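You operate a simulated robot arm through the tools that you are given. There is no shell and no other tool.

Carry out the task below with a simulated robot arm. There is one attempt and no reset: what you move stays moved.

JOB
Set right what has fallen over on the sideboard top. At the end: the white salt carton, which lies on its side on the sideboard top, stands upright there; the pink glass is on the white coaster; the orange carton, which lies on its side on the sideboard top, stands upright there; the yellow corn cob from the sideboard top stands where the pink glass stood; whatever was shut is shut again. Leave all else as you found it, and nothing knocked over. Set down upright: salt carton, orange carton, pink glass.

It is judged by the outcome, as a careful person would: the job done as asked, and still so three seconds after it is handed in. It fails if anything else is knocked over, pushed out of place, dropped, spilled or broken.

ROBOT AND FRAMES
A 7-joint arm with a two-finger parallel gripper, fixed in place. Base frame: the origin is on the floor under the middle of its stand, x ahead of it, y to its left, z up; the work surface is at about z = 840. Readings come in mm, degrees, newtons and seconds.
With the tool pointing down near the work surface it reaches from about 300 to 700 mm from the base axis. Its first joint turns from -66.0 to 66.0 degrees. Payload 1.57 kg.
Tool frame: the origin (TCP) lies between the finger pads and is the grasp point; the fingertips stand 30 mm ahead of it; z points along the fingers, y is the line along which they close. The gripper opens to 110 mm. The fingers are 24 mm wide and 12 mm thick; the gripper's body (48 by 112 mm) begins 78 mm behind the TCP.
Orientation is told as [roll, pitch, yaw] about the base's x, y, z axes, in that order, counted from this pose: with the fingers straight down and closing along the base's y, the tool's x points along the base's -x, its y along +y and its z along -z.

CONTROLS
- The arm moves only by the tool send_rows. Its argument "commands" is one flat list of numbers, 7 for each row, row after row: the shift along the tool's x, y, z in mm, then the turn, a rotation vector about the tool's x, y, z in degrees, then the finger opening in mm, from 0 to 110. In form: [x, y, z, rx, ry, rz, fingers, x, y, z, rx, ry, rz, fingers, ...]. A call has 1 to 20 rows; each row shifts and turns the commanded pose from where the row before left it, along the tool's axes as they then stand. Rows are played at 5 a second. More than 50 mm and 8.6 degrees between two rows, or a gripper value outside its range, and nothing of the call is played. Where a pose cannot be reached the arm comes as near as it can. A force on the tool above 40 N (or 10 N above the force at the start of the call, whichever is more), or a blocked arm, ends the call early, and 0.2 s more pass. Each finger travels about 108 mm/s and halts on what it meets, pressing with about 36 N; the grip force reading is that of the motor and also rises with nothing between the fingers. The clock runs only during rows and for 0.2 s after the last one: add rows that do not move to give the fingers time. It gives the time, the measured TCP pose, the force on the tool (base axes), the opening and the grip force at its end, in the units of the frame above (readings bear some noise), with the torque about the TCP (base axes, N m) and any sound that the robot's microphone picked up, and new pictures: "show" is both (left out), scene, wrist or none.
- Cameras (640 x 400 px; columns grow to the right, rows downward): "scene" is fixed at [158.8, -395.4, 1389.2]; the picture's right is [0.79, -0.61, 0.00], its down [-0.43, -0.57, -0.70] and it looks along [0.42, 0.55, -0.72] (base axes); focal length 214 px, centre (320, 200). "wrist" rides on the gripper at [70, 16, -141] in the tool frame; the picture's right is [-0.23, 0.97, 0.00], its down [-0.86, -0.20, -0.48] and it looks along [-0.47, -0.11, 0.88] (tool axes); focal length 222 px, centre (320, 200). There is no depth. A picture from a camera that has moved, and an enlarged one, comes with that camera's place and axes in the base frame and with its lens.
- enlarge(camera, box): a new picture of the part [left, top, right, bottom] of that camera's present view, enlarged. The clock stands still meanwhile.
- sign_off(): hands the job in; it is judged then, once.

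Places have to be worked out from the pictures, the camera data and where the tool is seen. Open the gripper and draw the arm clear of the work before you hand the job in, unless the task says otherwise.

The tools are called after "Call:" by a JSON object that holds its "api" and its "payload". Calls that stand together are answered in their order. send_rows: Moves the arm, as the interface text tells. Its arguments: {"type":"object","properties":{"commands":{"type":"array","items":{"type":"number"}},"show":{"type":"string","enum":["both","scene","wrist","none"]}},"required":["commands"]} The other tools are called the same way: enlarge (camera, box) takes an enlarged picture of a part of a camera's view; sign_off () hands the job in.

At the start:

```text
clock: 0.0
tcp_pos: [380.8, 63.8, 1123.7]
ee_rot: [0.0, 0.1, 0.1]
wrist_force: [0.1, 0.2, -0.4]
torque: [0.01, -0.01, 0.0]
gripper_width: 110.0
grasp_force: 0.0
```

scene: 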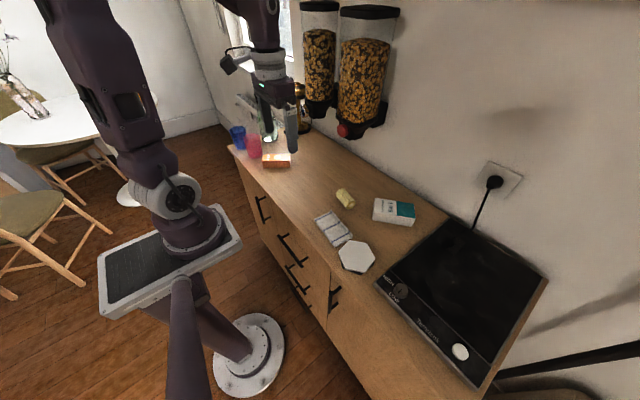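
wrist: 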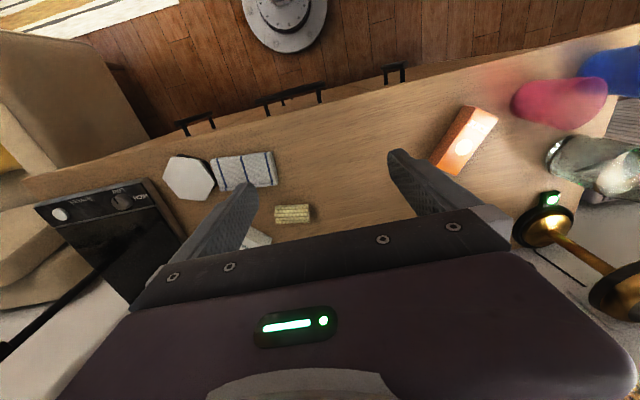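

I see the salt carton (white/teal), the corn cob, the coaster (white hexagon), a folded cloth, the orange carton and the pink glass. I take enlarged views first to work out positions.

Call:
{"api": "enlarge", "payload": {"camera": "scene", "box": [220, 90, 340, 180]}}

Call:
{"api": "enlarge", "payload": {"camera": "scene", "box": [300, 170, 430, 280]}}

Call:
{"api": "enlarge", "payload": {"camera": "wrist", "box": [400, 40, 640, 240]}}

Call:
{"api": "enlarge", "payload": {"camera": "wrist", "box": [140, 120, 340, 260]}}

```text
4.44 times, centred on (280, 135) of scene
camera zoom: at [158.8, -395.4, 1389.2], right [0.79, -0.61, 0.0], down [-0.43, -0.57, -0.7], along [0.42, 0.55, -0.72], focal length 953 px, centre (498, 489)
```

zoom: 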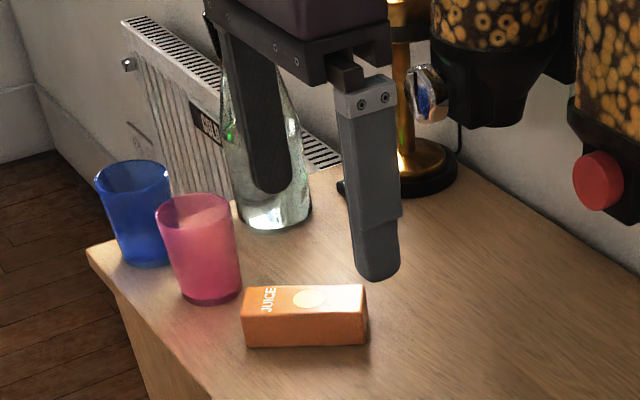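

```text
3.64 times, centred on (365, 225) of scene
camera zoom: at [158.8, -395.4, 1389.2], right [0.79, -0.61, 0.0], down [-0.43, -0.57, -0.7], along [0.42, 0.55, -0.72], focal length 780 px, centre (156, 109)
```

zoom: 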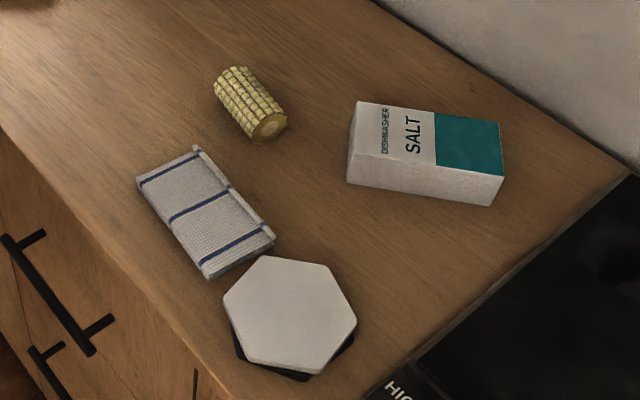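

```text
2.00 times, centred on (520, 140) of wrist
camera zoom: at [312.0, 79.0, 1264.4], right [0.23, 0.97, 0.0], down [0.86, -0.2, 0.48], along [0.47, -0.11, -0.88], focal length 444 px, centre (-80, 320)
```

zoom: 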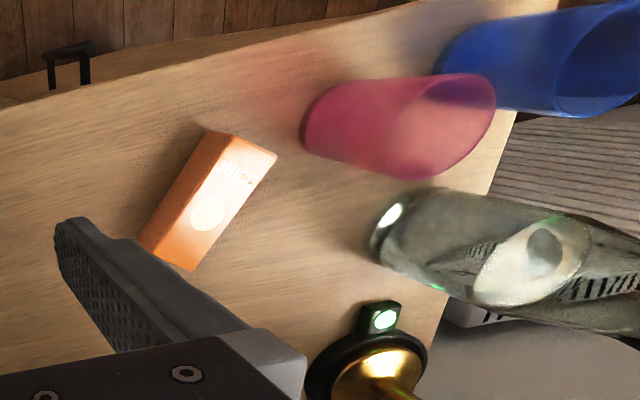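

```text
2.86 times, centred on (240, 190) of wrist
camera zoom: at [312.0, 79.0, 1264.4], right [0.23, 0.97, 0.0], down [0.86, -0.2, 0.48], along [0.47, -0.11, -0.88], focal length 635 px, centre (549, 229)
```

zoom: 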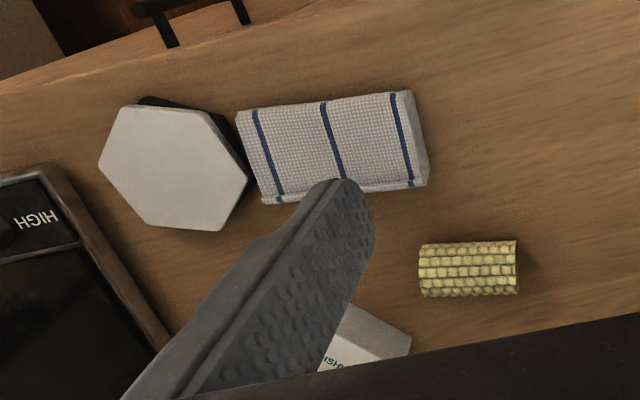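

The pink glass is near (424, 428) and the blue glass about 105 mm beyond it. The bottle is near (533, 502), the juice carton near (464, 301) and the coaster near (424, -218). I move at height to above the pink glass and turn the fingers so they close roughly along x, clear of the blue glass and the bottle.

Call:
{"api": "send_rows", "payload": {"commands": [-5.4, 45.5, 0, 0, 0, 0, 110, -5.4, 45.5, 0, 0, 0, 0, 110, -5.4, 45.5, 0, 0, 0, 0, 110, -5.4, 45.5, 0, 0, 0, 0, 110, -5.4, 45.5, 0, 0, 0, 0, 110, -5.4, 45.5, 0, 0, 0, 0, 110, -5.4, 45.5, 0, 0, 0, 0, 110, -5.4, 45.5, 0, 0, 0, 0, 110, 0, 0, 0, 0, 0, -8, 110, 0, 0, 0, 0, 0, -8, 110, 0, 0, 0, 0, 0, -8, 110, 0, 0, 0, 0, 0, -8, 110, 0, 0, 0, 0, 0, -8, 110, 0, 0, 0, 0, 0, -8, 110, 0, 0, 0, 0, 0, -8, 110, 0, 0, 0, 0, 0, -8, 110, 0, 0, 0, 0, 0, -8, 110, 0, 0, 0, 0, 0, -8, 110], "show": "both"}}

```text
clock: 3.8
tcp_pos: [425.2, 427.2, 1122.3]
ee_rot: [0.1, 0.0, 80.2]
wrist_force: [0.9, 0.0, -0.1]
torque: [-0.02, -0.02, 0.03]
gripper_width: 110.0
grasp_force: 0.1
camera wrist: at [397.0, 360.8, 1264.5], right [-0.92, 0.39, 0.0], down [0.34, 0.81, 0.48], along [0.19, 0.44, -0.88], focal length 222 px, centre (320, 200)
```

scene: 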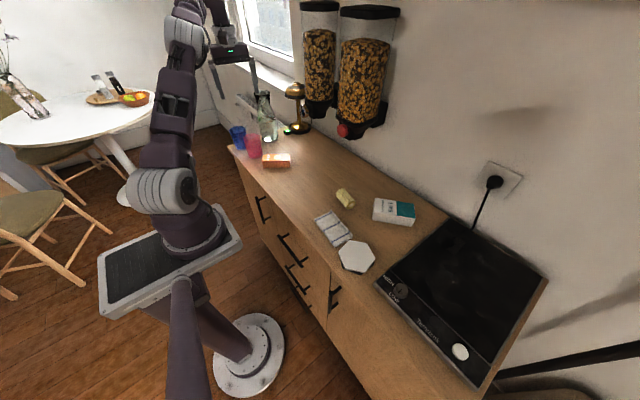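
wrist: 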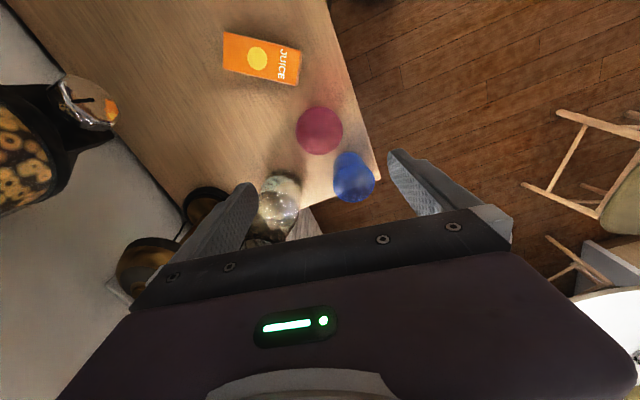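

The arm is above the glasses and the wrist camera now sees the group from above. I enlarge to refine their places.

Call:
{"api": "enlarge", "payload": {"camera": "wrist", "box": [200, 10, 400, 135]}}

Call:
{"api": "enlarge", "payload": {"camera": "wrist", "box": [230, 90, 390, 250]}}

Call:
{"api": "enlarge", "payload": {"camera": "scene", "box": [220, 80, 340, 180]}}

```text
3.20 times, centred on (300, 72) of wrist
camera zoom: at [397.0, 360.8, 1264.5], right [-0.92, 0.39, 0.0], down [0.34, 0.81, 0.48], along [0.19, 0.44, -0.88], focal length 711 px, centre (384, 608)
```

zoom: 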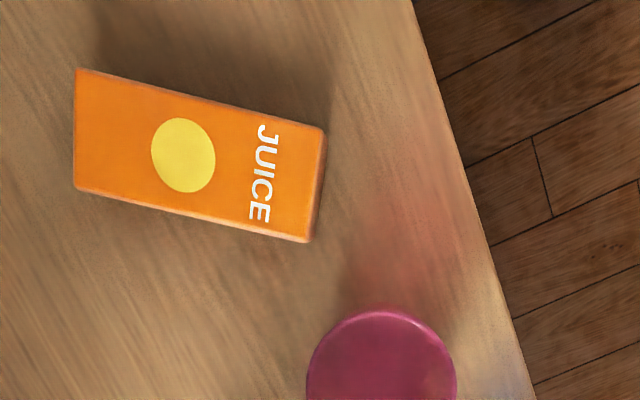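

```text
2.50 times, centred on (310, 170) of wrist
camera zoom: at [397.0, 360.8, 1264.5], right [-0.92, 0.39, 0.0], down [0.34, 0.81, 0.48], along [0.19, 0.44, -0.88], focal length 555 px, centre (345, 275)
```

zoom: 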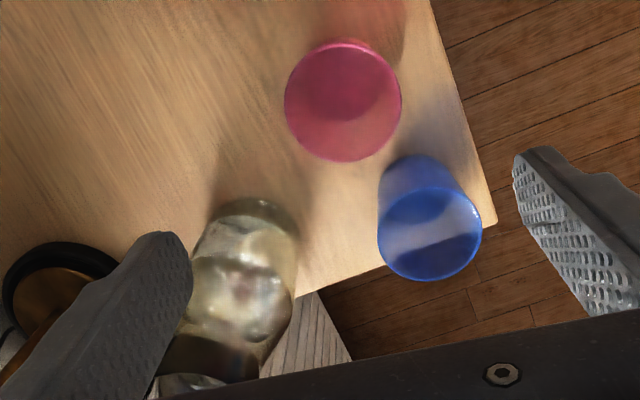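

```text
4.00 times, centred on (280, 130) of scene
camera zoom: at [158.8, -395.4, 1389.2], right [0.79, -0.61, 0.0], down [-0.43, -0.57, -0.7], along [0.42, 0.55, -0.72], focal length 858 px, centre (480, 480)
```

zoom: 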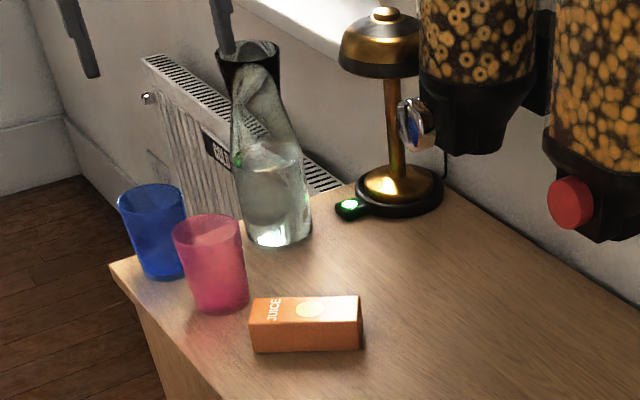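

The pink rim centre comes out at about (424.5, 423.5) with its top near z = 925. I shift 4 mm and descend to just above the rim for a check.

Call:
{"api": "send_rows", "payload": {"commands": [3.8, 0, 35, 0, 0, 0, 110, 0, 0, 40, 0, 0, 0, 110, 0, 0, 40, 0, 0, 0, 110, 0, 0, 40, 0, 0, 0, 110], "show": "both"}}

Call:
{"api": "enlarge", "payload": {"camera": "scene", "box": [220, 80, 340, 180]}}

```text
clock: 4.8
tcp_pos: [424.5, 424.8, 965.8]
ee_rot: [0.0, 0.0, 80.0]
wrist_force: [0.4, -0.6, -0.1]
torque: [0.01, -0.01, 0.0]
gripper_width: 109.7
grasp_force: 0.1
camera wrist: at [396.3, 358.1, 1108.6], right [-0.92, 0.39, 0.0], down [0.34, 0.81, 0.48], along [0.19, 0.44, -0.88], focal length 222 px, centre (320, 200)
```

scene: 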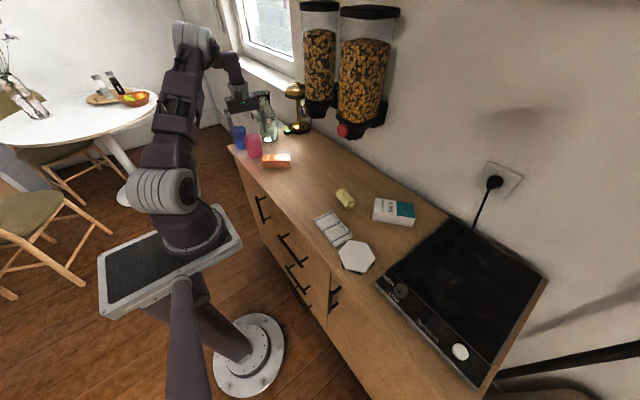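
wrist: 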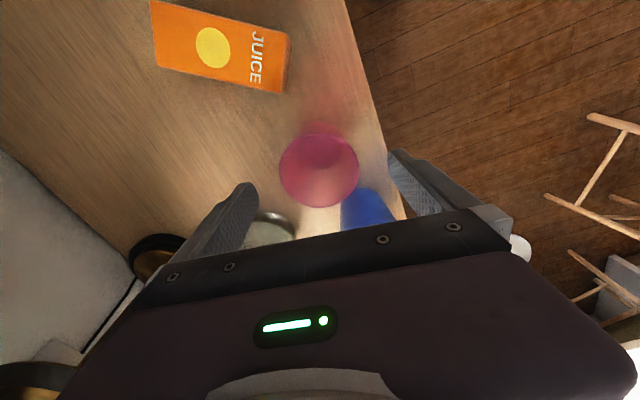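

```text
4.00 times, centred on (280, 130) of scene
camera zoom: at [158.8, -395.3, 1389.2], right [0.79, -0.61, 0.0], down [-0.43, -0.57, -0.7], along [0.42, 0.55, -0.72], focal length 858 px, centre (480, 480)
```

zoom: 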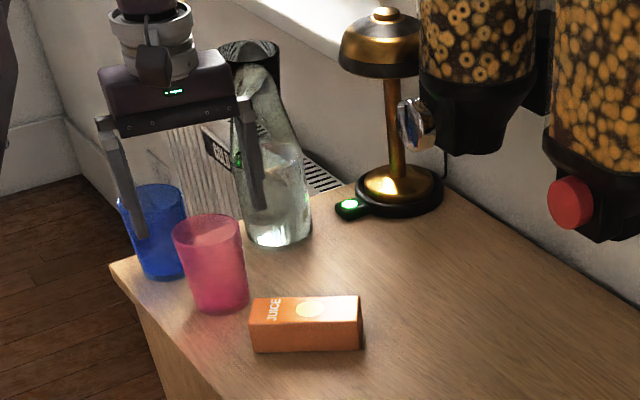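

The wrist view puts the rim centre at (425, 422), with both fingers clear of the neighbours. I shift slightly and lower so the fingertips straddle the glass.

Call:
{"api": "send_rows", "payload": {"commands": [2.5, 0, 20, 0, 0, 0, 110, 0, 0, 20, 0, 0, 0, 110, 0, 0, 20, 0, 0, 0, 110, 0, 0, 15, 0, 0, 0, 110, 0, 0, 0, 0, 0, 0, 110], "show": "both"}}

Call:
{"api": "enlarge", "payload": {"camera": "scene", "box": [220, 80, 340, 180]}}

```text
clock: 6.0
tcp_pos: [424.3, 421.5, 891.8]
ee_rot: [0.0, 0.0, 80.0]
wrist_force: [0.5, 0.1, 0.4]
torque: [0.0, 0.02, 0.01]
gripper_width: 110.2
grasp_force: 0.0
camera wrist: at [395.8, 355.4, 1034.0], right [-0.92, 0.39, 0.0], down [0.34, 0.81, 0.48], along [0.19, 0.44, -0.88], focal length 222 px, centre (320, 200)
```

scene: 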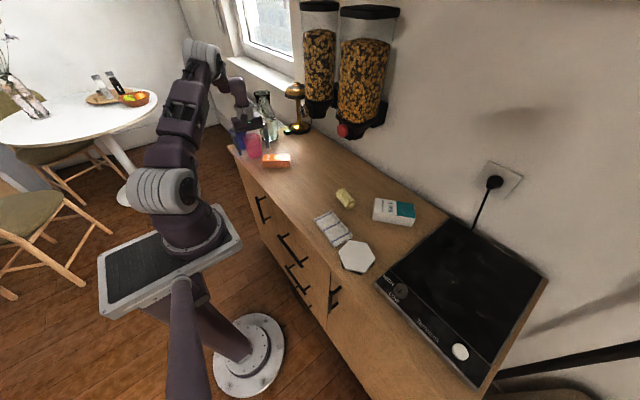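
wrist: 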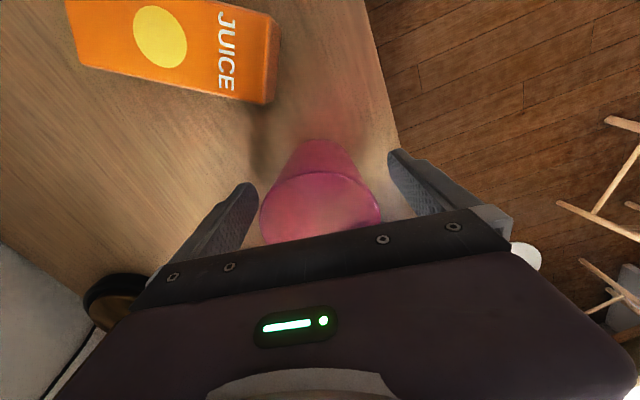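

```text
4.00 times, centred on (280, 130) of scene
camera zoom: at [158.8, -395.4, 1389.2], right [0.79, -0.61, 0.0], down [-0.43, -0.57, -0.7], along [0.42, 0.55, -0.72], focal length 858 px, centre (480, 480)
```

zoom: 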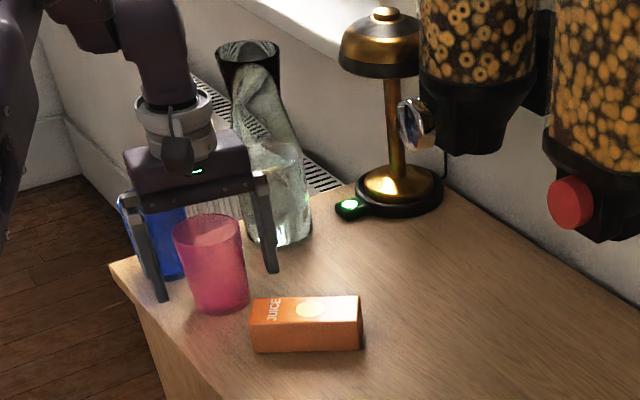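

The glass sits midway between the fingers. I close gently in small steps.

Call:
{"api": "send_rows", "payload": {"commands": [0, 0, 0, 0, 0, 0, 95, 0, 0, 0, 0, 0, 0, 85, 0, 0, 0, 0, 0, 0, 78, 0, 0, 0, 0, 0, 0, 74, 0, 0, 0, 0, 0, 0, 70, 0, 0, 0, 0, 0, 0, 66, 0, 0, 0, 0, 0, 0, 62, 0, 0, 0, 0, 0, 0, 60, 0, 0, 0, 0, 0, 0, 60], "show": "wrist"}}

```text
clock: 8.0
tcp_pos: [424.8, 421.9, 893.9]
ee_rot: [-0.1, 0.0, 80.0]
wrist_force: [1.0, -0.1, 1.6]
torque: [0.0, 0.06, -0.01]
gripper_width: 68.2
grasp_force: 36.3
camera wrist: at [395.9, 355.4, 1034.3], right [-0.92, 0.39, 0.0], down [0.34, 0.81, 0.48], along [0.19, 0.44, -0.88], focal length 222 px, centre (320, 200)
```

wrist: 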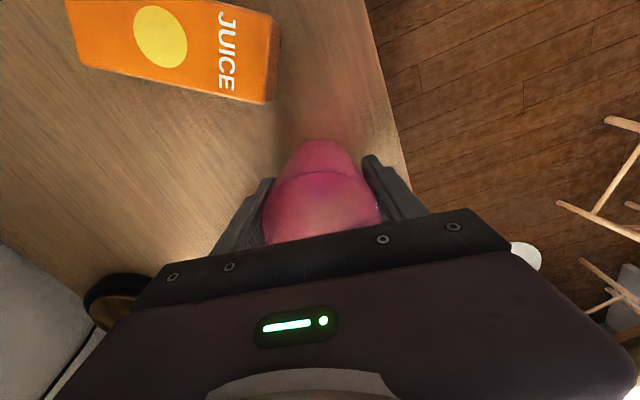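

The glass is held at a 68 mm opening. I lift it straight up 130 mm, move away from the neighbours and then turn the wrist back towards yaw 0.

Call:
{"api": "send_rows", "payload": {"commands": [0, 0, -10, 0, 0, 0, 60, 0, 0, -20, 0, 0, 0, 60, 0, 0, -30, 0, 0, 0, 60, 0, 0, -35, 0, 0, 0, 60, 0, 0, -35, 0, 0, 0, 60, 29.5, -5.2, 0, 0, 0, 0, 60, 29.5, -5.2, 0, 0, 0, 0, 60, 29.5, -5.2, 0, 0, 0, 0, 60, 29.5, -5.2, 0, 0, 0, 0, 60, 0, 0, 0, 0, 0, 8, 60, 0, 0, 0, 0, 0, 8, 60, 0, 0, 0, 0, 0, 8, 60, 0, 0, 0, 0, 0, 8, 60, 0, 0, 0, 0, 0, 8, 60, 0, 0, 0, 0, 0, 8, 60, 0, 0, 0, 0, 0, 8, 60, 0, 0, 0, 0, 0, 8, 60, 0, 0, 0, 0, 0, 8, 60, 0, 0, 0, 0, 0, 8, 60], "show": "both"}}

```text
clock: 12.0
tcp_pos: [422.9, 301.0, 1022.9]
ee_rot: [0.0, 0.0, -0.1]
wrist_force: [-0.2, 0.0, -2.3]
torque: [0.01, 0.04, -0.01]
gripper_width: 68.3
grasp_force: 36.7
camera wrist: at [354.1, 317.2, 1164.1], right [0.23, 0.97, 0.0], down [0.85, -0.2, 0.48], along [0.47, -0.11, -0.88], focal length 222 px, centre (320, 200)
```

scene: 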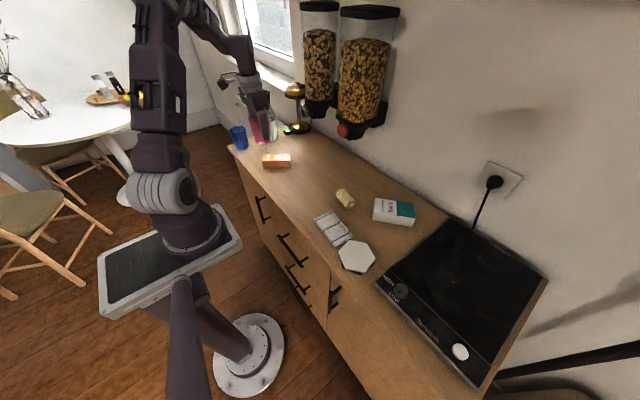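
wrist: 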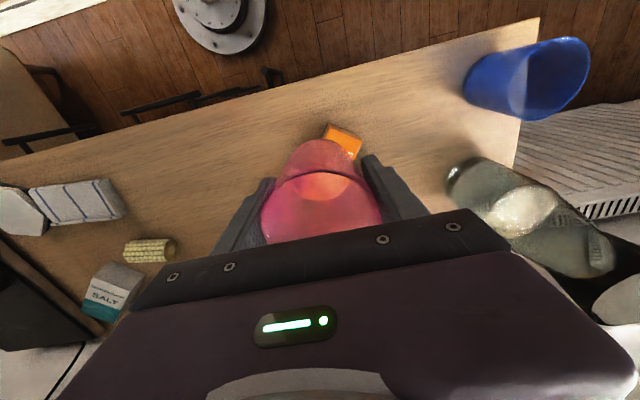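

Still held firmly. I carry the glass along -y to near the coaster at this height.

Call:
{"api": "send_rows", "payload": {"commands": [0, -20, 0, 0, 0, 0, 60, 0, -35, 0, 0, 0, 0, 60, 0, -45, 0, 0, 0, 0, 60, 0, -45, 0, 0, 0, 0, 60, 0, -45, 0, 0, 0, 0, 60, 0, -45, 0, 0, 0, 0, 60, 0, -45, 0, 0, 0, 0, 60, 0, -45, 0, 0, 0, 0, 60, 0, -45, 0, 0, 0, 0, 60, 0, -45, 0, 0, 0, 0, 60, 0, -40, 0, 0, 0, 0, 60, 0, -30, 0, 0, 0, 0, 60, 0, -20, 0, 0, 0, 0, 60, 0, 0, 0, 0, 0, 0, 60], "show": "both"}}

Call:
{"api": "enlarge", "payload": {"camera": "scene", "box": [300, 170, 430, 280]}}

Call:
{"api": "enlarge", "payload": {"camera": "wrist", "box": [220, 60, 460, 260]}}

```text
clock: 15.0
tcp_pos: [423.7, -203.8, 1022.0]
ee_rot: [0.0, 0.0, 0.0]
wrist_force: [0.3, -0.3, -2.0]
torque: [-0.02, 0.0, -0.01]
gripper_width: 68.2
grasp_force: 35.9
camera wrist: at [354.2, -188.4, 1163.9], right [0.23, 0.97, 0.0], down [0.86, -0.2, 0.48], along [0.47, -0.11, -0.88], focal length 222 px, centre (320, 200)
```

scene: 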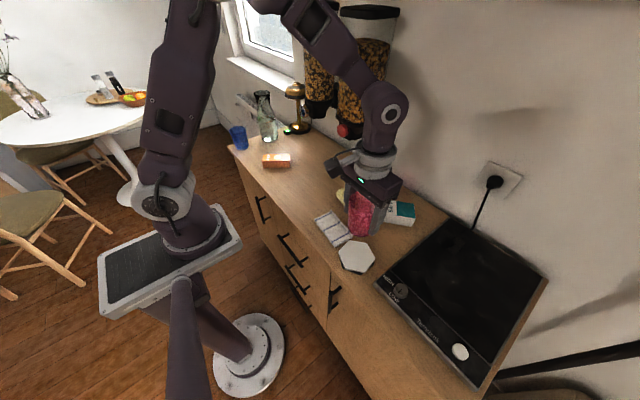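
wrist: 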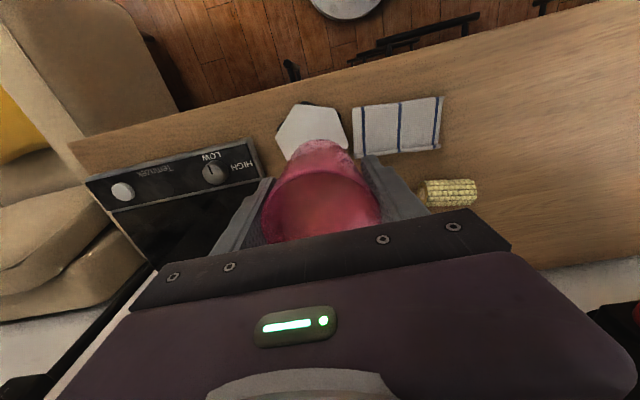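

```text
3.64 times, centred on (365, 225) of scene
camera zoom: at [158.8, -395.4, 1389.2], right [0.79, -0.61, 0.0], down [-0.43, -0.57, -0.7], along [0.42, 0.55, -0.72], focal length 780 px, centre (156, 109)
```

zoom: 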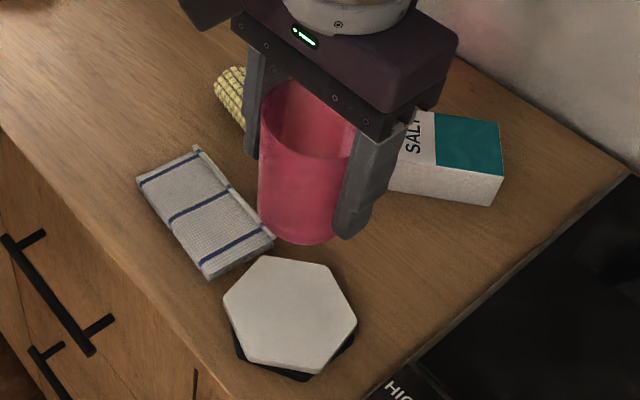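

```text
2.00 times, centred on (340, 160) of wrist
camera zoom: at [354.2, -188.4, 1163.9], right [0.23, 0.97, 0.0], down [0.86, -0.2, 0.48], along [0.47, -0.11, -0.88], focal length 444 px, centre (280, 280)
```

zoom: 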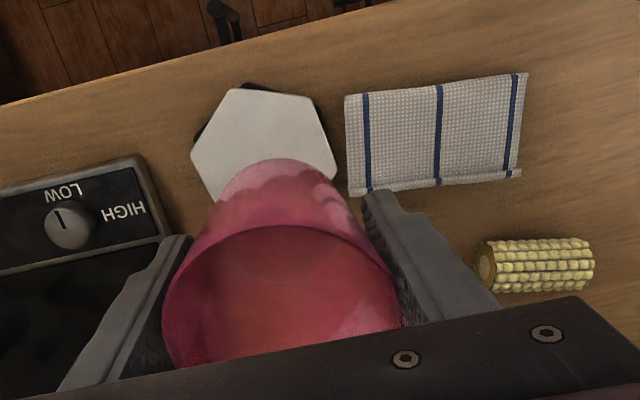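

The coaster centre comes out near (421.5, -216.5), top around z = 848–855. I align over it and lower to just above the surface.

Call:
{"api": "send_rows", "payload": {"commands": [2.2, -12.7, 0, 0, 0, 0, 60, 0, 0, 25, 0, 0, 0, 60, 0, 0, 30, 0, 0, 0, 60, 0, 0, 25, 0, 0, 0, 60, 0, 0, 20, 0, 0, 0, 60, 0, 0, 0, 0, 0, 0, 60, 0, 0, 0, 0, 0, 0, 60], "show": "both"}}

Call:
{"api": "enlarge", "payload": {"camera": "scene", "box": [300, 170, 430, 280]}}

Call:
{"api": "enlarge", "payload": {"camera": "wrist", "box": [220, 60, 460, 260]}}

```text
clock: 16.6
tcp_pos: [421.4, -215.5, 922.3]
ee_rot: [-0.1, -0.1, 0.0]
wrist_force: [0.9, -0.3, -1.8]
torque: [0.0, 0.04, -0.02]
gripper_width: 68.1
grasp_force: 35.4
camera wrist: at [351.9, -200.8, 1064.7], right [0.23, 0.97, 0.0], down [0.86, -0.2, 0.48], along [0.47, -0.11, -0.88], focal length 222 px, centre (320, 200)
```

scene: 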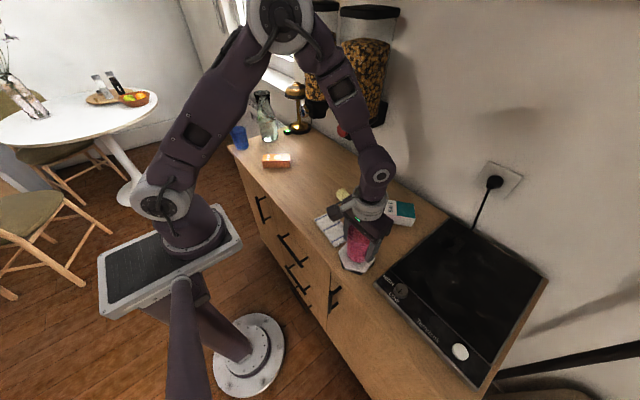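
wrist: 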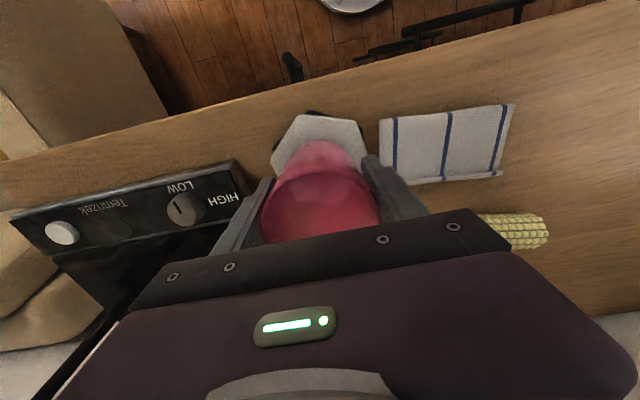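

```text
3.64 times, centred on (365, 225) of scene
camera zoom: at [158.9, -395.4, 1389.2], right [0.79, -0.61, 0.0], down [-0.43, -0.57, -0.7], along [0.42, 0.55, -0.72], focal length 780 px, centre (156, 109)
```

zoom: 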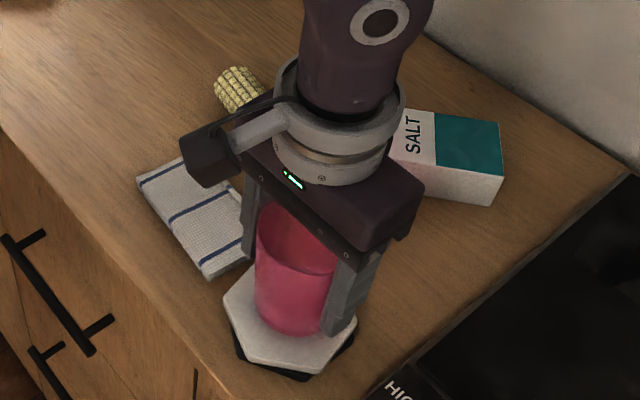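

```text
2.00 times, centred on (340, 160) of wrist
camera zoom: at [351.9, -200.8, 1064.7], right [0.23, 0.97, 0.0], down [0.86, -0.2, 0.48], along [0.47, -0.11, -0.88], focal length 444 px, centre (280, 280)
```

zoom: 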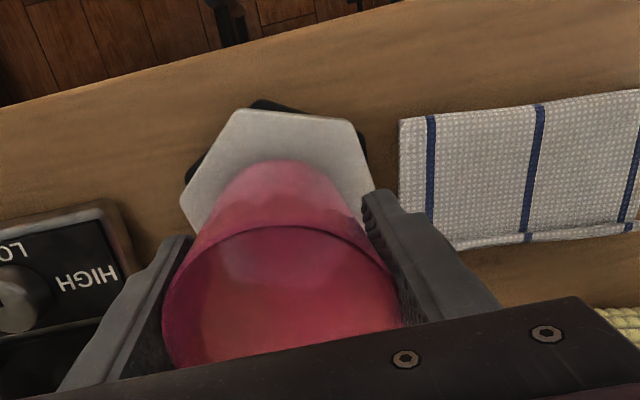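

The glass is over the coaster with about 14 mm margin all round. I lower slowly toward contact.

Call:
{"api": "send_rows", "payload": {"commands": [1, -1.5, 6, 0, 0, 0, 60, 0, 0, 5, 0, 0, 0, 60, 0, 0, 3, 0, 0, 0, 60, 0, 0, 0, 0, 0, 0, 60], "show": "none"}}

Call:
{"api": "enlarge", "payload": {"camera": "scene", "box": [330, 210, 400, 280]}}

```text
clock: 17.6
tcp_pos: [420.7, -218.5, 909.4]
ee_rot: [-0.1, -0.1, -0.1]
wrist_force: [-2.0, 0.7, 37.2]
torque: [0.69, 0.15, 0.01]
gripper_width: 68.1
grasp_force: 36.3
```

```text
5.71 times, centred on (365, 245) of scene
camera zoom: at [158.3, -395.1, 1389.4], right [0.79, -0.61, 0.0], down [-0.43, -0.57, -0.7], along [0.42, 0.55, -0.72], focal length 1226 px, centre (63, -57)
```

zoom: 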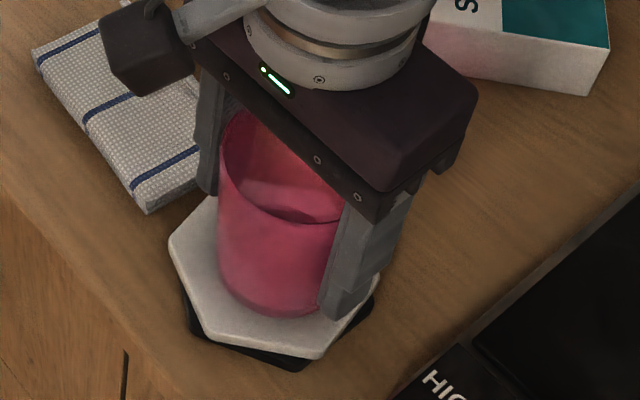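

Contact was made at TCP z ≈ 909 with 37 N, so the coaster stack top is near z = 857. I back off 2 mm to ease the pressure before releasing.

Call:
{"api": "send_rows", "payload": {"commands": [0, 0, -1.5, 0, 0, 0, 60, 0, 0, 0, 0, 0, 0, 60], "show": "none"}}

```text
clock: 18.2
tcp_pos: [420.1, -217.5, 910.2]
ee_rot: [0.0, 0.0, 0.0]
wrist_force: [3.5, -3.3, 13.0]
torque: [0.12, -0.22, -0.1]
gripper_width: 68.0
grasp_force: 36.2
```

The force dropped to 13 N. I ease up another 0.7 mm and open slowly.

Call:
{"api": "send_rows", "payload": {"commands": [0, 0, -0.7, 0, 0, 0, 60, 0, 0, 0, 0, 0, 0, 66, 0, 0, 0, 0, 0, 0, 70, 0, 0, 0, 0, 0, 0, 74, 0, 0, 0, 0, 0, 0, 80, 0, 0, 0, 0, 0, 0, 86, 0, 0, 0, 0, 0, 0, 90, 0, 0, 0, 0, 0, 0, 90], "show": "both"}}

Call:
{"api": "enlarge", "payload": {"camera": "scene", "box": [330, 210, 400, 280]}}

```text
clock: 20.0
tcp_pos: [420.0, -218.2, 910.6]
ee_rot: [0.0, 0.0, -0.1]
wrist_force: [0.1, -0.4, -0.4]
torque: [0.03, 0.02, 0.03]
gripper_width: 90.0
grasp_force: 0.1
camera wrist: at [350.8, -202.4, 1052.5], right [0.23, 0.97, 0.0], down [0.86, -0.2, 0.48], along [0.47, -0.11, -0.88], focal length 222 px, centre (320, 200)
```

scene: 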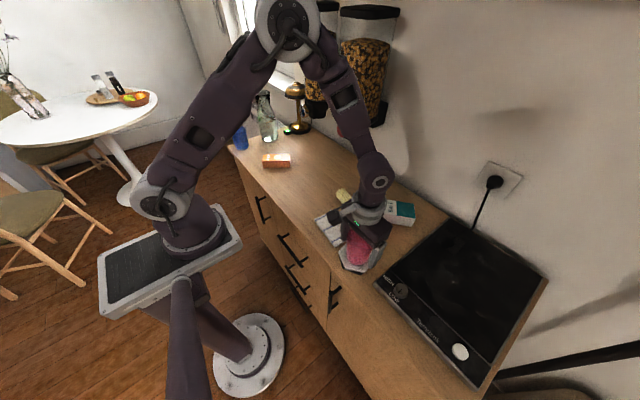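
wrist: 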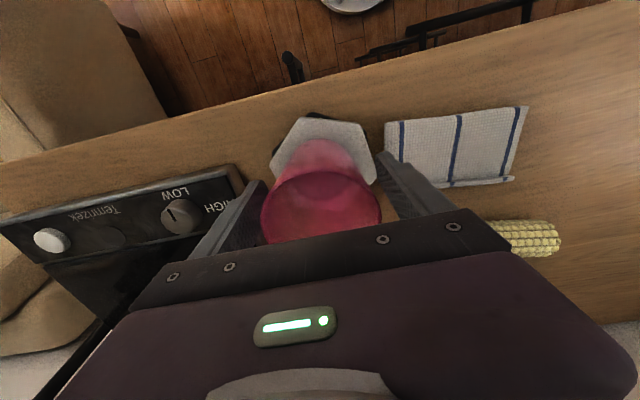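

```text
5.71 times, centred on (365, 245) of scene
camera zoom: at [158.8, -395.4, 1389.2], right [0.79, -0.61, 0.0], down [-0.43, -0.57, -0.7], along [0.42, 0.55, -0.72], focal length 1226 px, centre (63, -57)
```

zoom: 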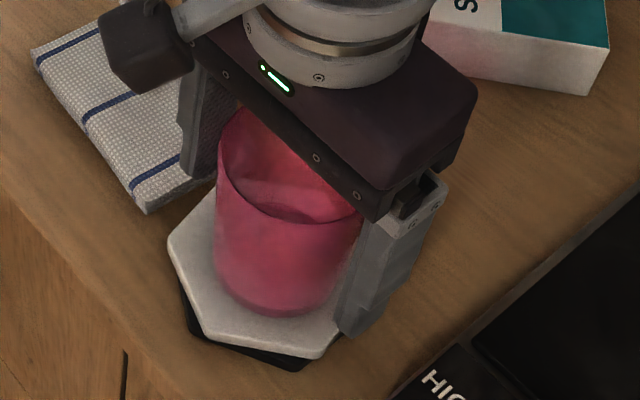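

The glass stands free on the coaster. I withdraw straight up and look at it.

Call:
{"api": "send_rows", "payload": {"commands": [0, 0, -15, 0, 0, 0, 92, 0, 0, -30, 0, 0, 0, 92, 0, 0, -45, 0, 0, 0, 100, 0, 0, -45, 0, 0, 0, 100, 0, 0, -45, 0, 0, 0, 100], "show": "both"}}

Call:
{"api": "enlarge", "payload": {"camera": "wrist", "box": [220, 60, 460, 260]}}

Call:
{"api": "enlarge", "payload": {"camera": "scene", "box": [300, 170, 430, 280]}}

```text
clock: 21.2
tcp_pos: [418.6, -217.2, 1091.5]
ee_rot: [0.0, 0.0, 0.0]
wrist_force: [0.3, -0.1, -0.8]
torque: [0.03, -0.01, 0.01]
gripper_width: 99.8
grasp_force: 0.0
camera wrist: at [350.2, -202.4, 1233.0], right [0.23, 0.97, 0.0], down [0.86, -0.2, 0.48], along [0.47, -0.11, -0.88], focal length 222 px, centre (320, 200)
```

scene: 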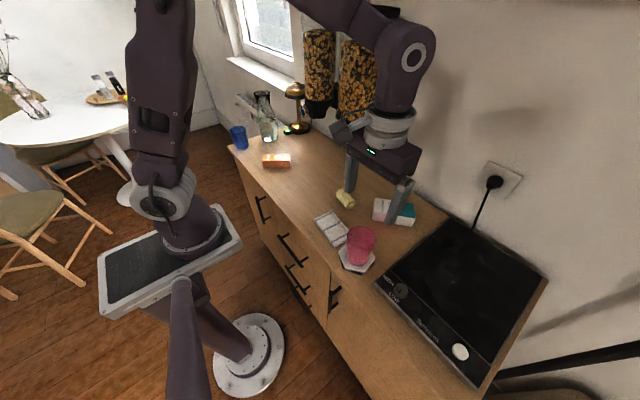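
wrist: 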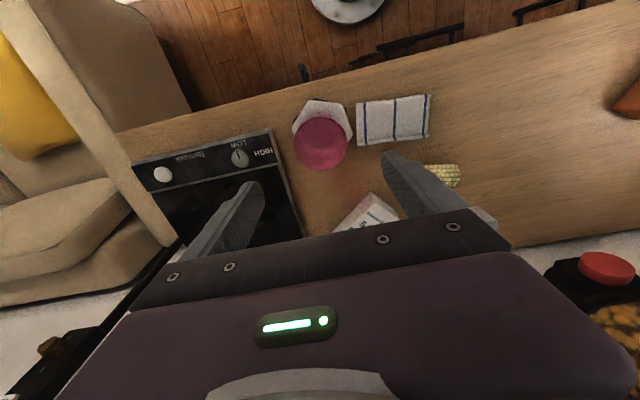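

```text
2.00 times, centred on (340, 160) of wrist
camera zoom: at [350.2, -202.4, 1233.0], right [0.23, 0.97, 0.0], down [0.86, -0.2, 0.48], along [0.47, -0.11, -0.88], focal length 444 px, centre (280, 280)
```

zoom: 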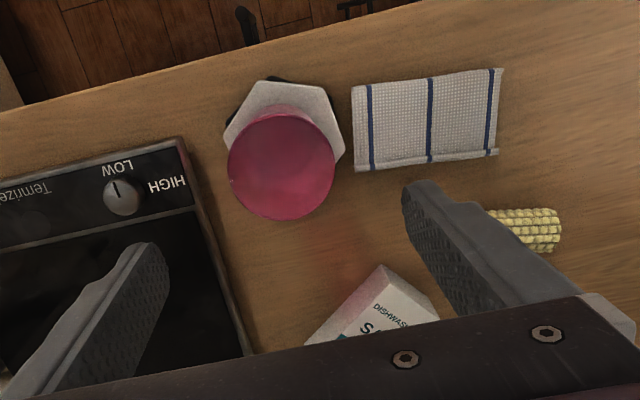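

```text
3.64 times, centred on (365, 225) of scene
camera zoom: at [158.8, -395.3, 1389.2], right [0.79, -0.61, 0.0], down [-0.43, -0.57, -0.7], along [0.42, 0.55, -0.72], focal length 780 px, centre (156, 109)
```

zoom: 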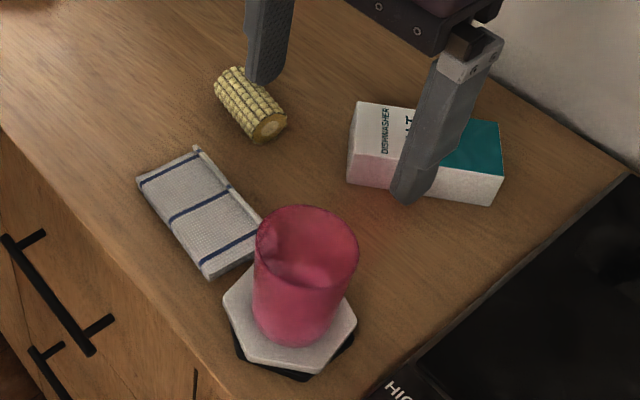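

The pink glass stands well on the white coaster. Before handling the cartons I test in free space whether the arm can hold the tool turned to yaw -90 and tilted sideways about 60°, since that is how I plan to stand them up.

Call:
{"api": "send_rows", "payload": {"commands": [-8, 40, 0, 0, 0, 0, 110, -8, 40, 0, 0, 0, 0, 110, -8, 40, 0, 0, 0, 0, 110, -8, 40, 0, 0, 0, 0, 110, -8, 40, 0, 0, 0, 0, 110, 0, 0, 0, 0, 0, 8.2, 110, 0, 0, 0, 0, 0, 8.2, 110, 0, 0, 0, 0, 0, 8.2, 110, 0, 0, 0, 0, 0, 8.2, 110, 0, 0, 0, 0, 0, 8.2, 110, 0, 0, 0, 0, 0, 8.2, 110, 0, 0, 0, 0, 0, 8.2, 110, 0, 0, 0, 0, 0, 8.2, 110, 0, 0, 0, 0, 0, 8.2, 110, 0, 0, 0, 0, 0, 8.2, 110, 0, 0, 0, 0, 0, 8, 110], "show": "wrist"}}

```text
clock: 24.6
tcp_pos: [461.7, -19.1, 1091.4]
ee_rot: [0.0, 0.0, -90.3]
wrist_force: [-0.7, -0.1, 0.1]
torque: [0.02, 0.0, 0.01]
gripper_width: 110.0
grasp_force: 0.0
camera wrist: at [477.4, 51.1, 1232.7], right [0.97, -0.23, 0.0], down [-0.2, -0.85, 0.48], along [-0.11, -0.47, -0.88], focal length 222 px, centre (320, 200)
```

wrist: 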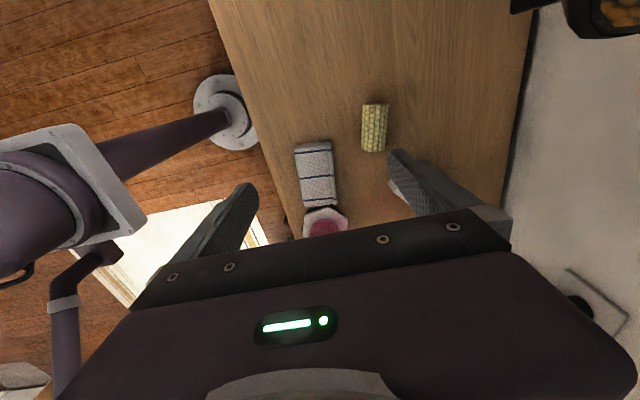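

Yaw -90 is reachable. Now I test the sideways tilt of +60° about the closing axis at this height.

Call:
{"api": "send_rows", "payload": {"commands": [0, 0, 0, 0, 8.5, 0, 110, 0, 0, 0, 0, 8.5, 0, 110, 0, 0, 0, 0, 8.5, 0, 110, 0, 0, 0, 0, 8.5, 0, 110, 0, 0, 0, 0, 8.5, 0, 110, 0, 0, 0, 0, 8.5, 0, 110, 0, 0, 0, 0, 8.5, 0, 110, 0, 0, 0, 0, 0, 0, 110], "show": "both"}}

```text
clock: 26.4
tcp_pos: [461.9, -16.9, 1091.7]
ee_rot: [0.1, 59.6, -89.8]
wrist_force: [-0.1, -0.1, -0.4]
torque: [-0.01, 0.01, 0.01]
gripper_width: 110.1
grasp_force: 0.1
camera wrist: at [477.1, -105.4, 1223.0], right [0.97, -0.12, -0.2], down [-0.2, -0.85, -0.5], along [-0.11, 0.52, -0.85], focal length 222 px, centre (320, 200)
```

scene: 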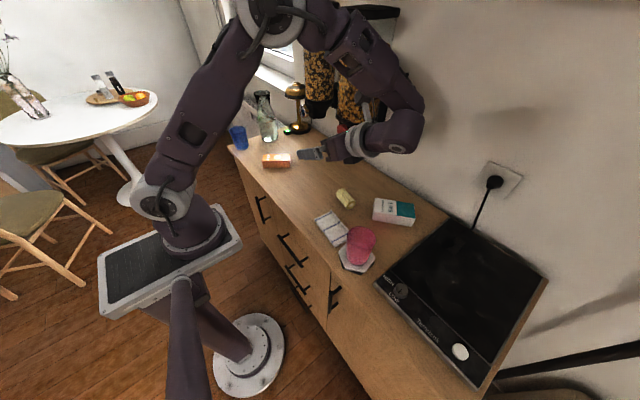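
wrist: 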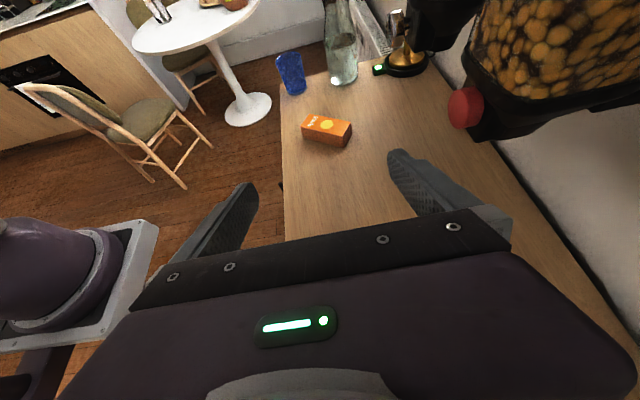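

The tilted pose is reached exactly. I return the tool to vertical, set yaw to -50° to match the salt carton, and move above it for a close look.

Call:
{"api": "send_rows", "payload": {"commands": [0, 0, 0, 0, -8.5, 0, 110, 0, 0, 0, 0, -8.5, 0, 110, 0, 0, 0, 0, -8.5, 0, 110, 0, 0, 0, 0, -8.5, 0, 110, 0, 0, 0, 0, -8.5, 0, 110, 0, 0, 0, 0, -8.5, 0, 110, 0, 0, 0, 0, -8.5, 0, 110, 0, 0, 0, 0, 0, -8, 110, 0, 0, 0, 0, 0, -8, 110, 0, 0, 0, 0, 0, -8, 110, 0, 0, 0, 0, 0, -8, 110, 0, 0, 0, 0, 0, -8, 110, -38.1, 4, 0, 0, 0, 0, 110, -38.1, 4, 0, 0, 0, 0, 110, -38.1, 4, 0, 0, 0, 0, 110, -38.1, 4, 0, 0, 0, 0, 110, -38.1, 4, 0, 0, 0, 0, 110, 0, 0, 0, 0, 0, 0, 110], "show": "both"}}

Call:
{"api": "enlarge", "payload": {"camera": "wrist", "box": [220, 40, 460, 240]}}

```text
clock: 30.2
tcp_pos: [599.1, -150.9, 1090.5]
ee_rot: [-0.1, -0.1, -49.9]
wrist_force: [0.6, 0.6, -0.8]
torque: [0.04, -0.05, 0.0]
gripper_width: 109.9
grasp_force: 0.1
camera wrist: at [565.8, -87.5, 1231.9], right [0.89, 0.45, 0.0], down [0.4, -0.78, 0.48], along [0.22, -0.43, -0.88], focal length 222 px, centre (320, 200)
```

scene: 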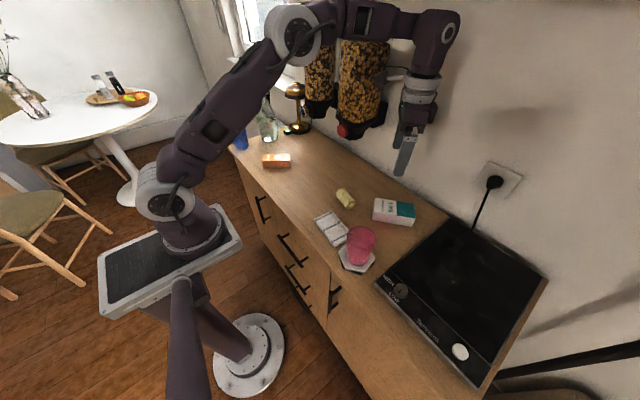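
wrist: 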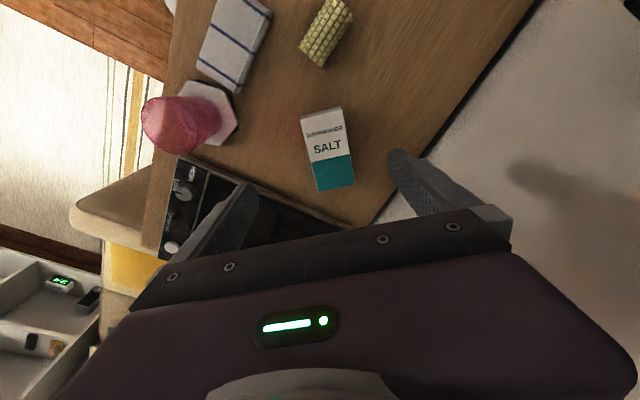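

```text
2.00 times, centred on (340, 140) of wrist
camera zoom: at [565.8, -87.5, 1231.9], right [0.89, 0.45, 0.0], down [0.4, -0.78, 0.48], along [0.22, -0.43, -0.88], focal length 444 px, centre (280, 320)
```

zoom: 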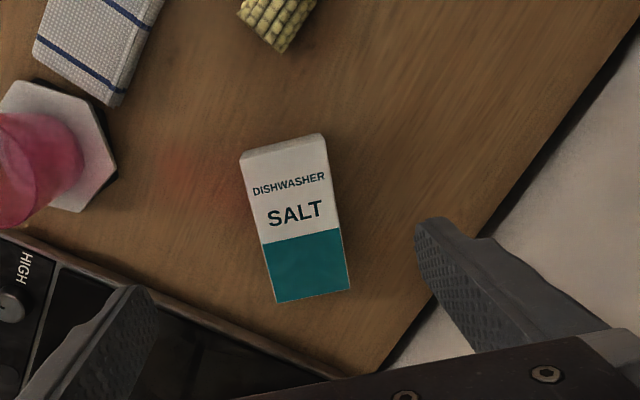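

From this view the salt carton centre is near (627, -180), with its long axis at azimuth -51° and about 122 × 64 mm by roughly 40 mm high. Its top end is toward the upper-left. I position above a point slightly toward its top end and lean the tool -30° so the final tilt after the 90° turn is only 60°.

Call:
{"api": "send_rows", "payload": {"commands": [-12.5, 1.7, 30, 0, 0, 1.4, 110, -12.5, 1.7, 30, 0, 0, 0, 110, 0, 0, 30, 0, 0, 0, 110, 0, 0, 30, 0, 0, 0, 110, 0, 0, 0, 0, -7.5, 0, 110, 0, 0, 0, 0, -7.5, 0, 110, 0, 0, 0, 0, -7.5, 0, 110, 0, 0, 0, 0, -7.5, 0, 110, 0, 0, 0, 0, 0, 0, 110], "show": "both"}}

Call:
{"api": "enlarge", "payload": {"camera": "scene", "box": [340, 150, 450, 250]}}

```text
clock: 32.2
tcp_pos: [616.7, -168.1, 970.9]
ee_rot: [0.1, -30.1, -51.5]
wrist_force: [0.6, 0.0, 0.4]
torque: [0.01, -0.03, 0.0]
gripper_width: 110.0
grasp_force: 0.0
camera wrist: at [547.6, -55.9, 1058.8], right [0.88, 0.45, 0.11], down [0.16, -0.52, 0.84], along [0.44, -0.73, -0.53], focal length 222 px, centre (320, 200)
```

scene: 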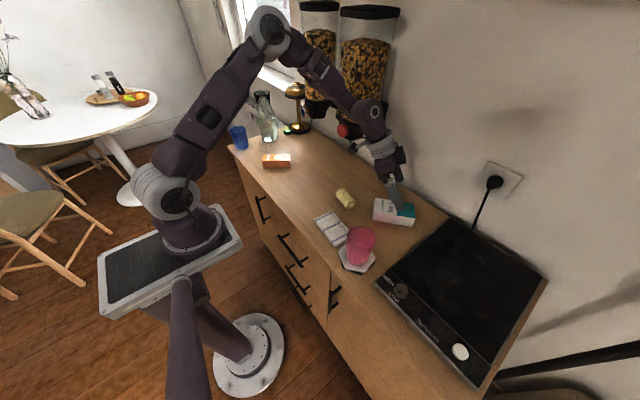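
wrist: 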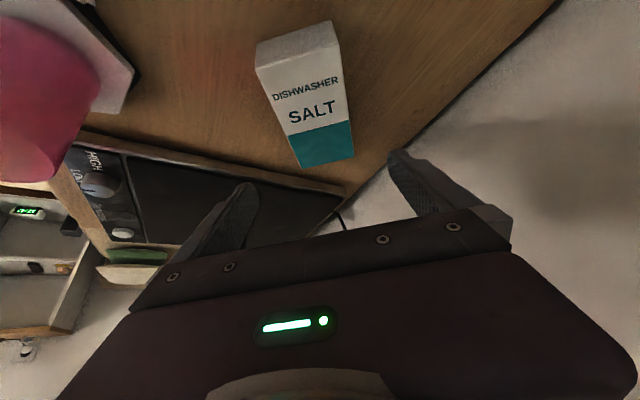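

```text
4.00 times, centred on (395, 200) of scene
camera zoom: at [158.8, -395.3, 1389.2], right [0.79, -0.61, 0.0], down [-0.43, -0.57, -0.7], along [0.42, 0.55, -0.72], focal length 858 px, centre (20, 200)
```

zoom: 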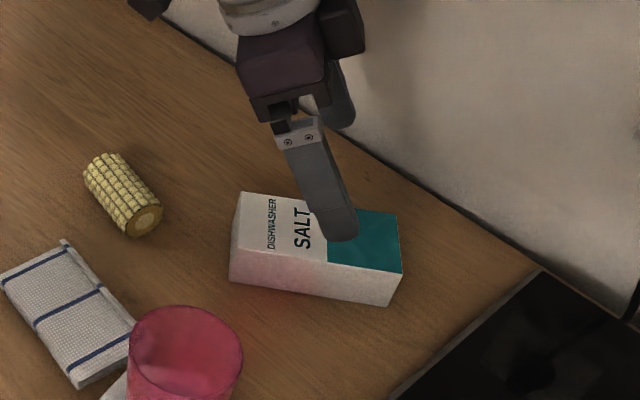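

Everything matches (carton centre about (627, -178), 40 mm high). I descend vertically with the leaned tool, fingers straddling the carton, stopping about 10 mm short.

Call:
{"api": "send_rows", "payload": {"commands": [12.5, 0, 21.65, 0, 0, 0, 110, 12.5, 0, 21.65, 0, 0, 0, 110, 12.5, 0, 21.65, 0, 0, 0, 110, 5, 0, 8.66, 0, 0, 0, 110, 0, 0, 0, 0, 0, 0, 110], "show": "both"}}

Call:
{"api": "enlarge", "payload": {"camera": "scene", "box": [340, 150, 450, 250]}}

```text
clock: 33.4
tcp_pos: [617.1, -167.1, 886.3]
ee_rot: [0.1, -29.9, -51.4]
wrist_force: [0.1, 0.9, 0.3]
torque: [0.01, -0.02, 0.03]
gripper_width: 109.8
grasp_force: 0.0
camera wrist: at [547.9, -55.7, 973.7], right [0.88, 0.45, 0.11], down [0.16, -0.52, 0.84], along [0.44, -0.73, -0.53], focal length 222 px, centre (320, 200)
```

scene: 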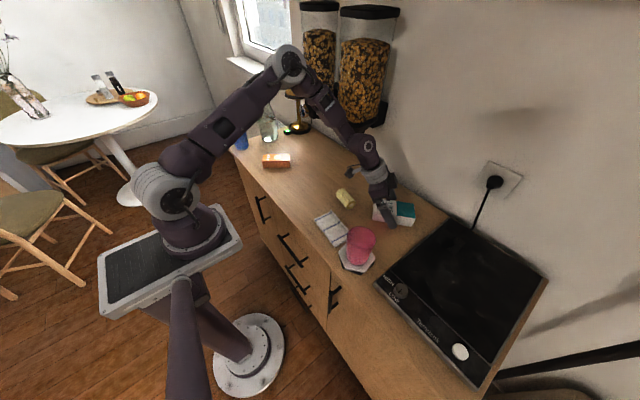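
wrist: 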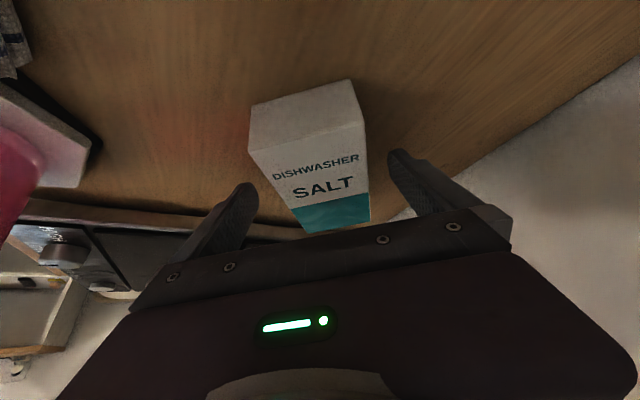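

```text
4.00 times, centred on (395, 200) of scene
camera zoom: at [158.8, -395.4, 1389.2], right [0.79, -0.61, 0.0], down [-0.43, -0.57, -0.7], along [0.42, 0.55, -0.72], focal length 858 px, centre (20, 200)
```

zoom: 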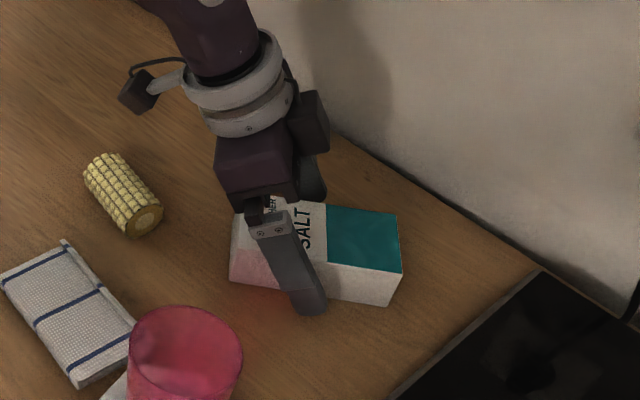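

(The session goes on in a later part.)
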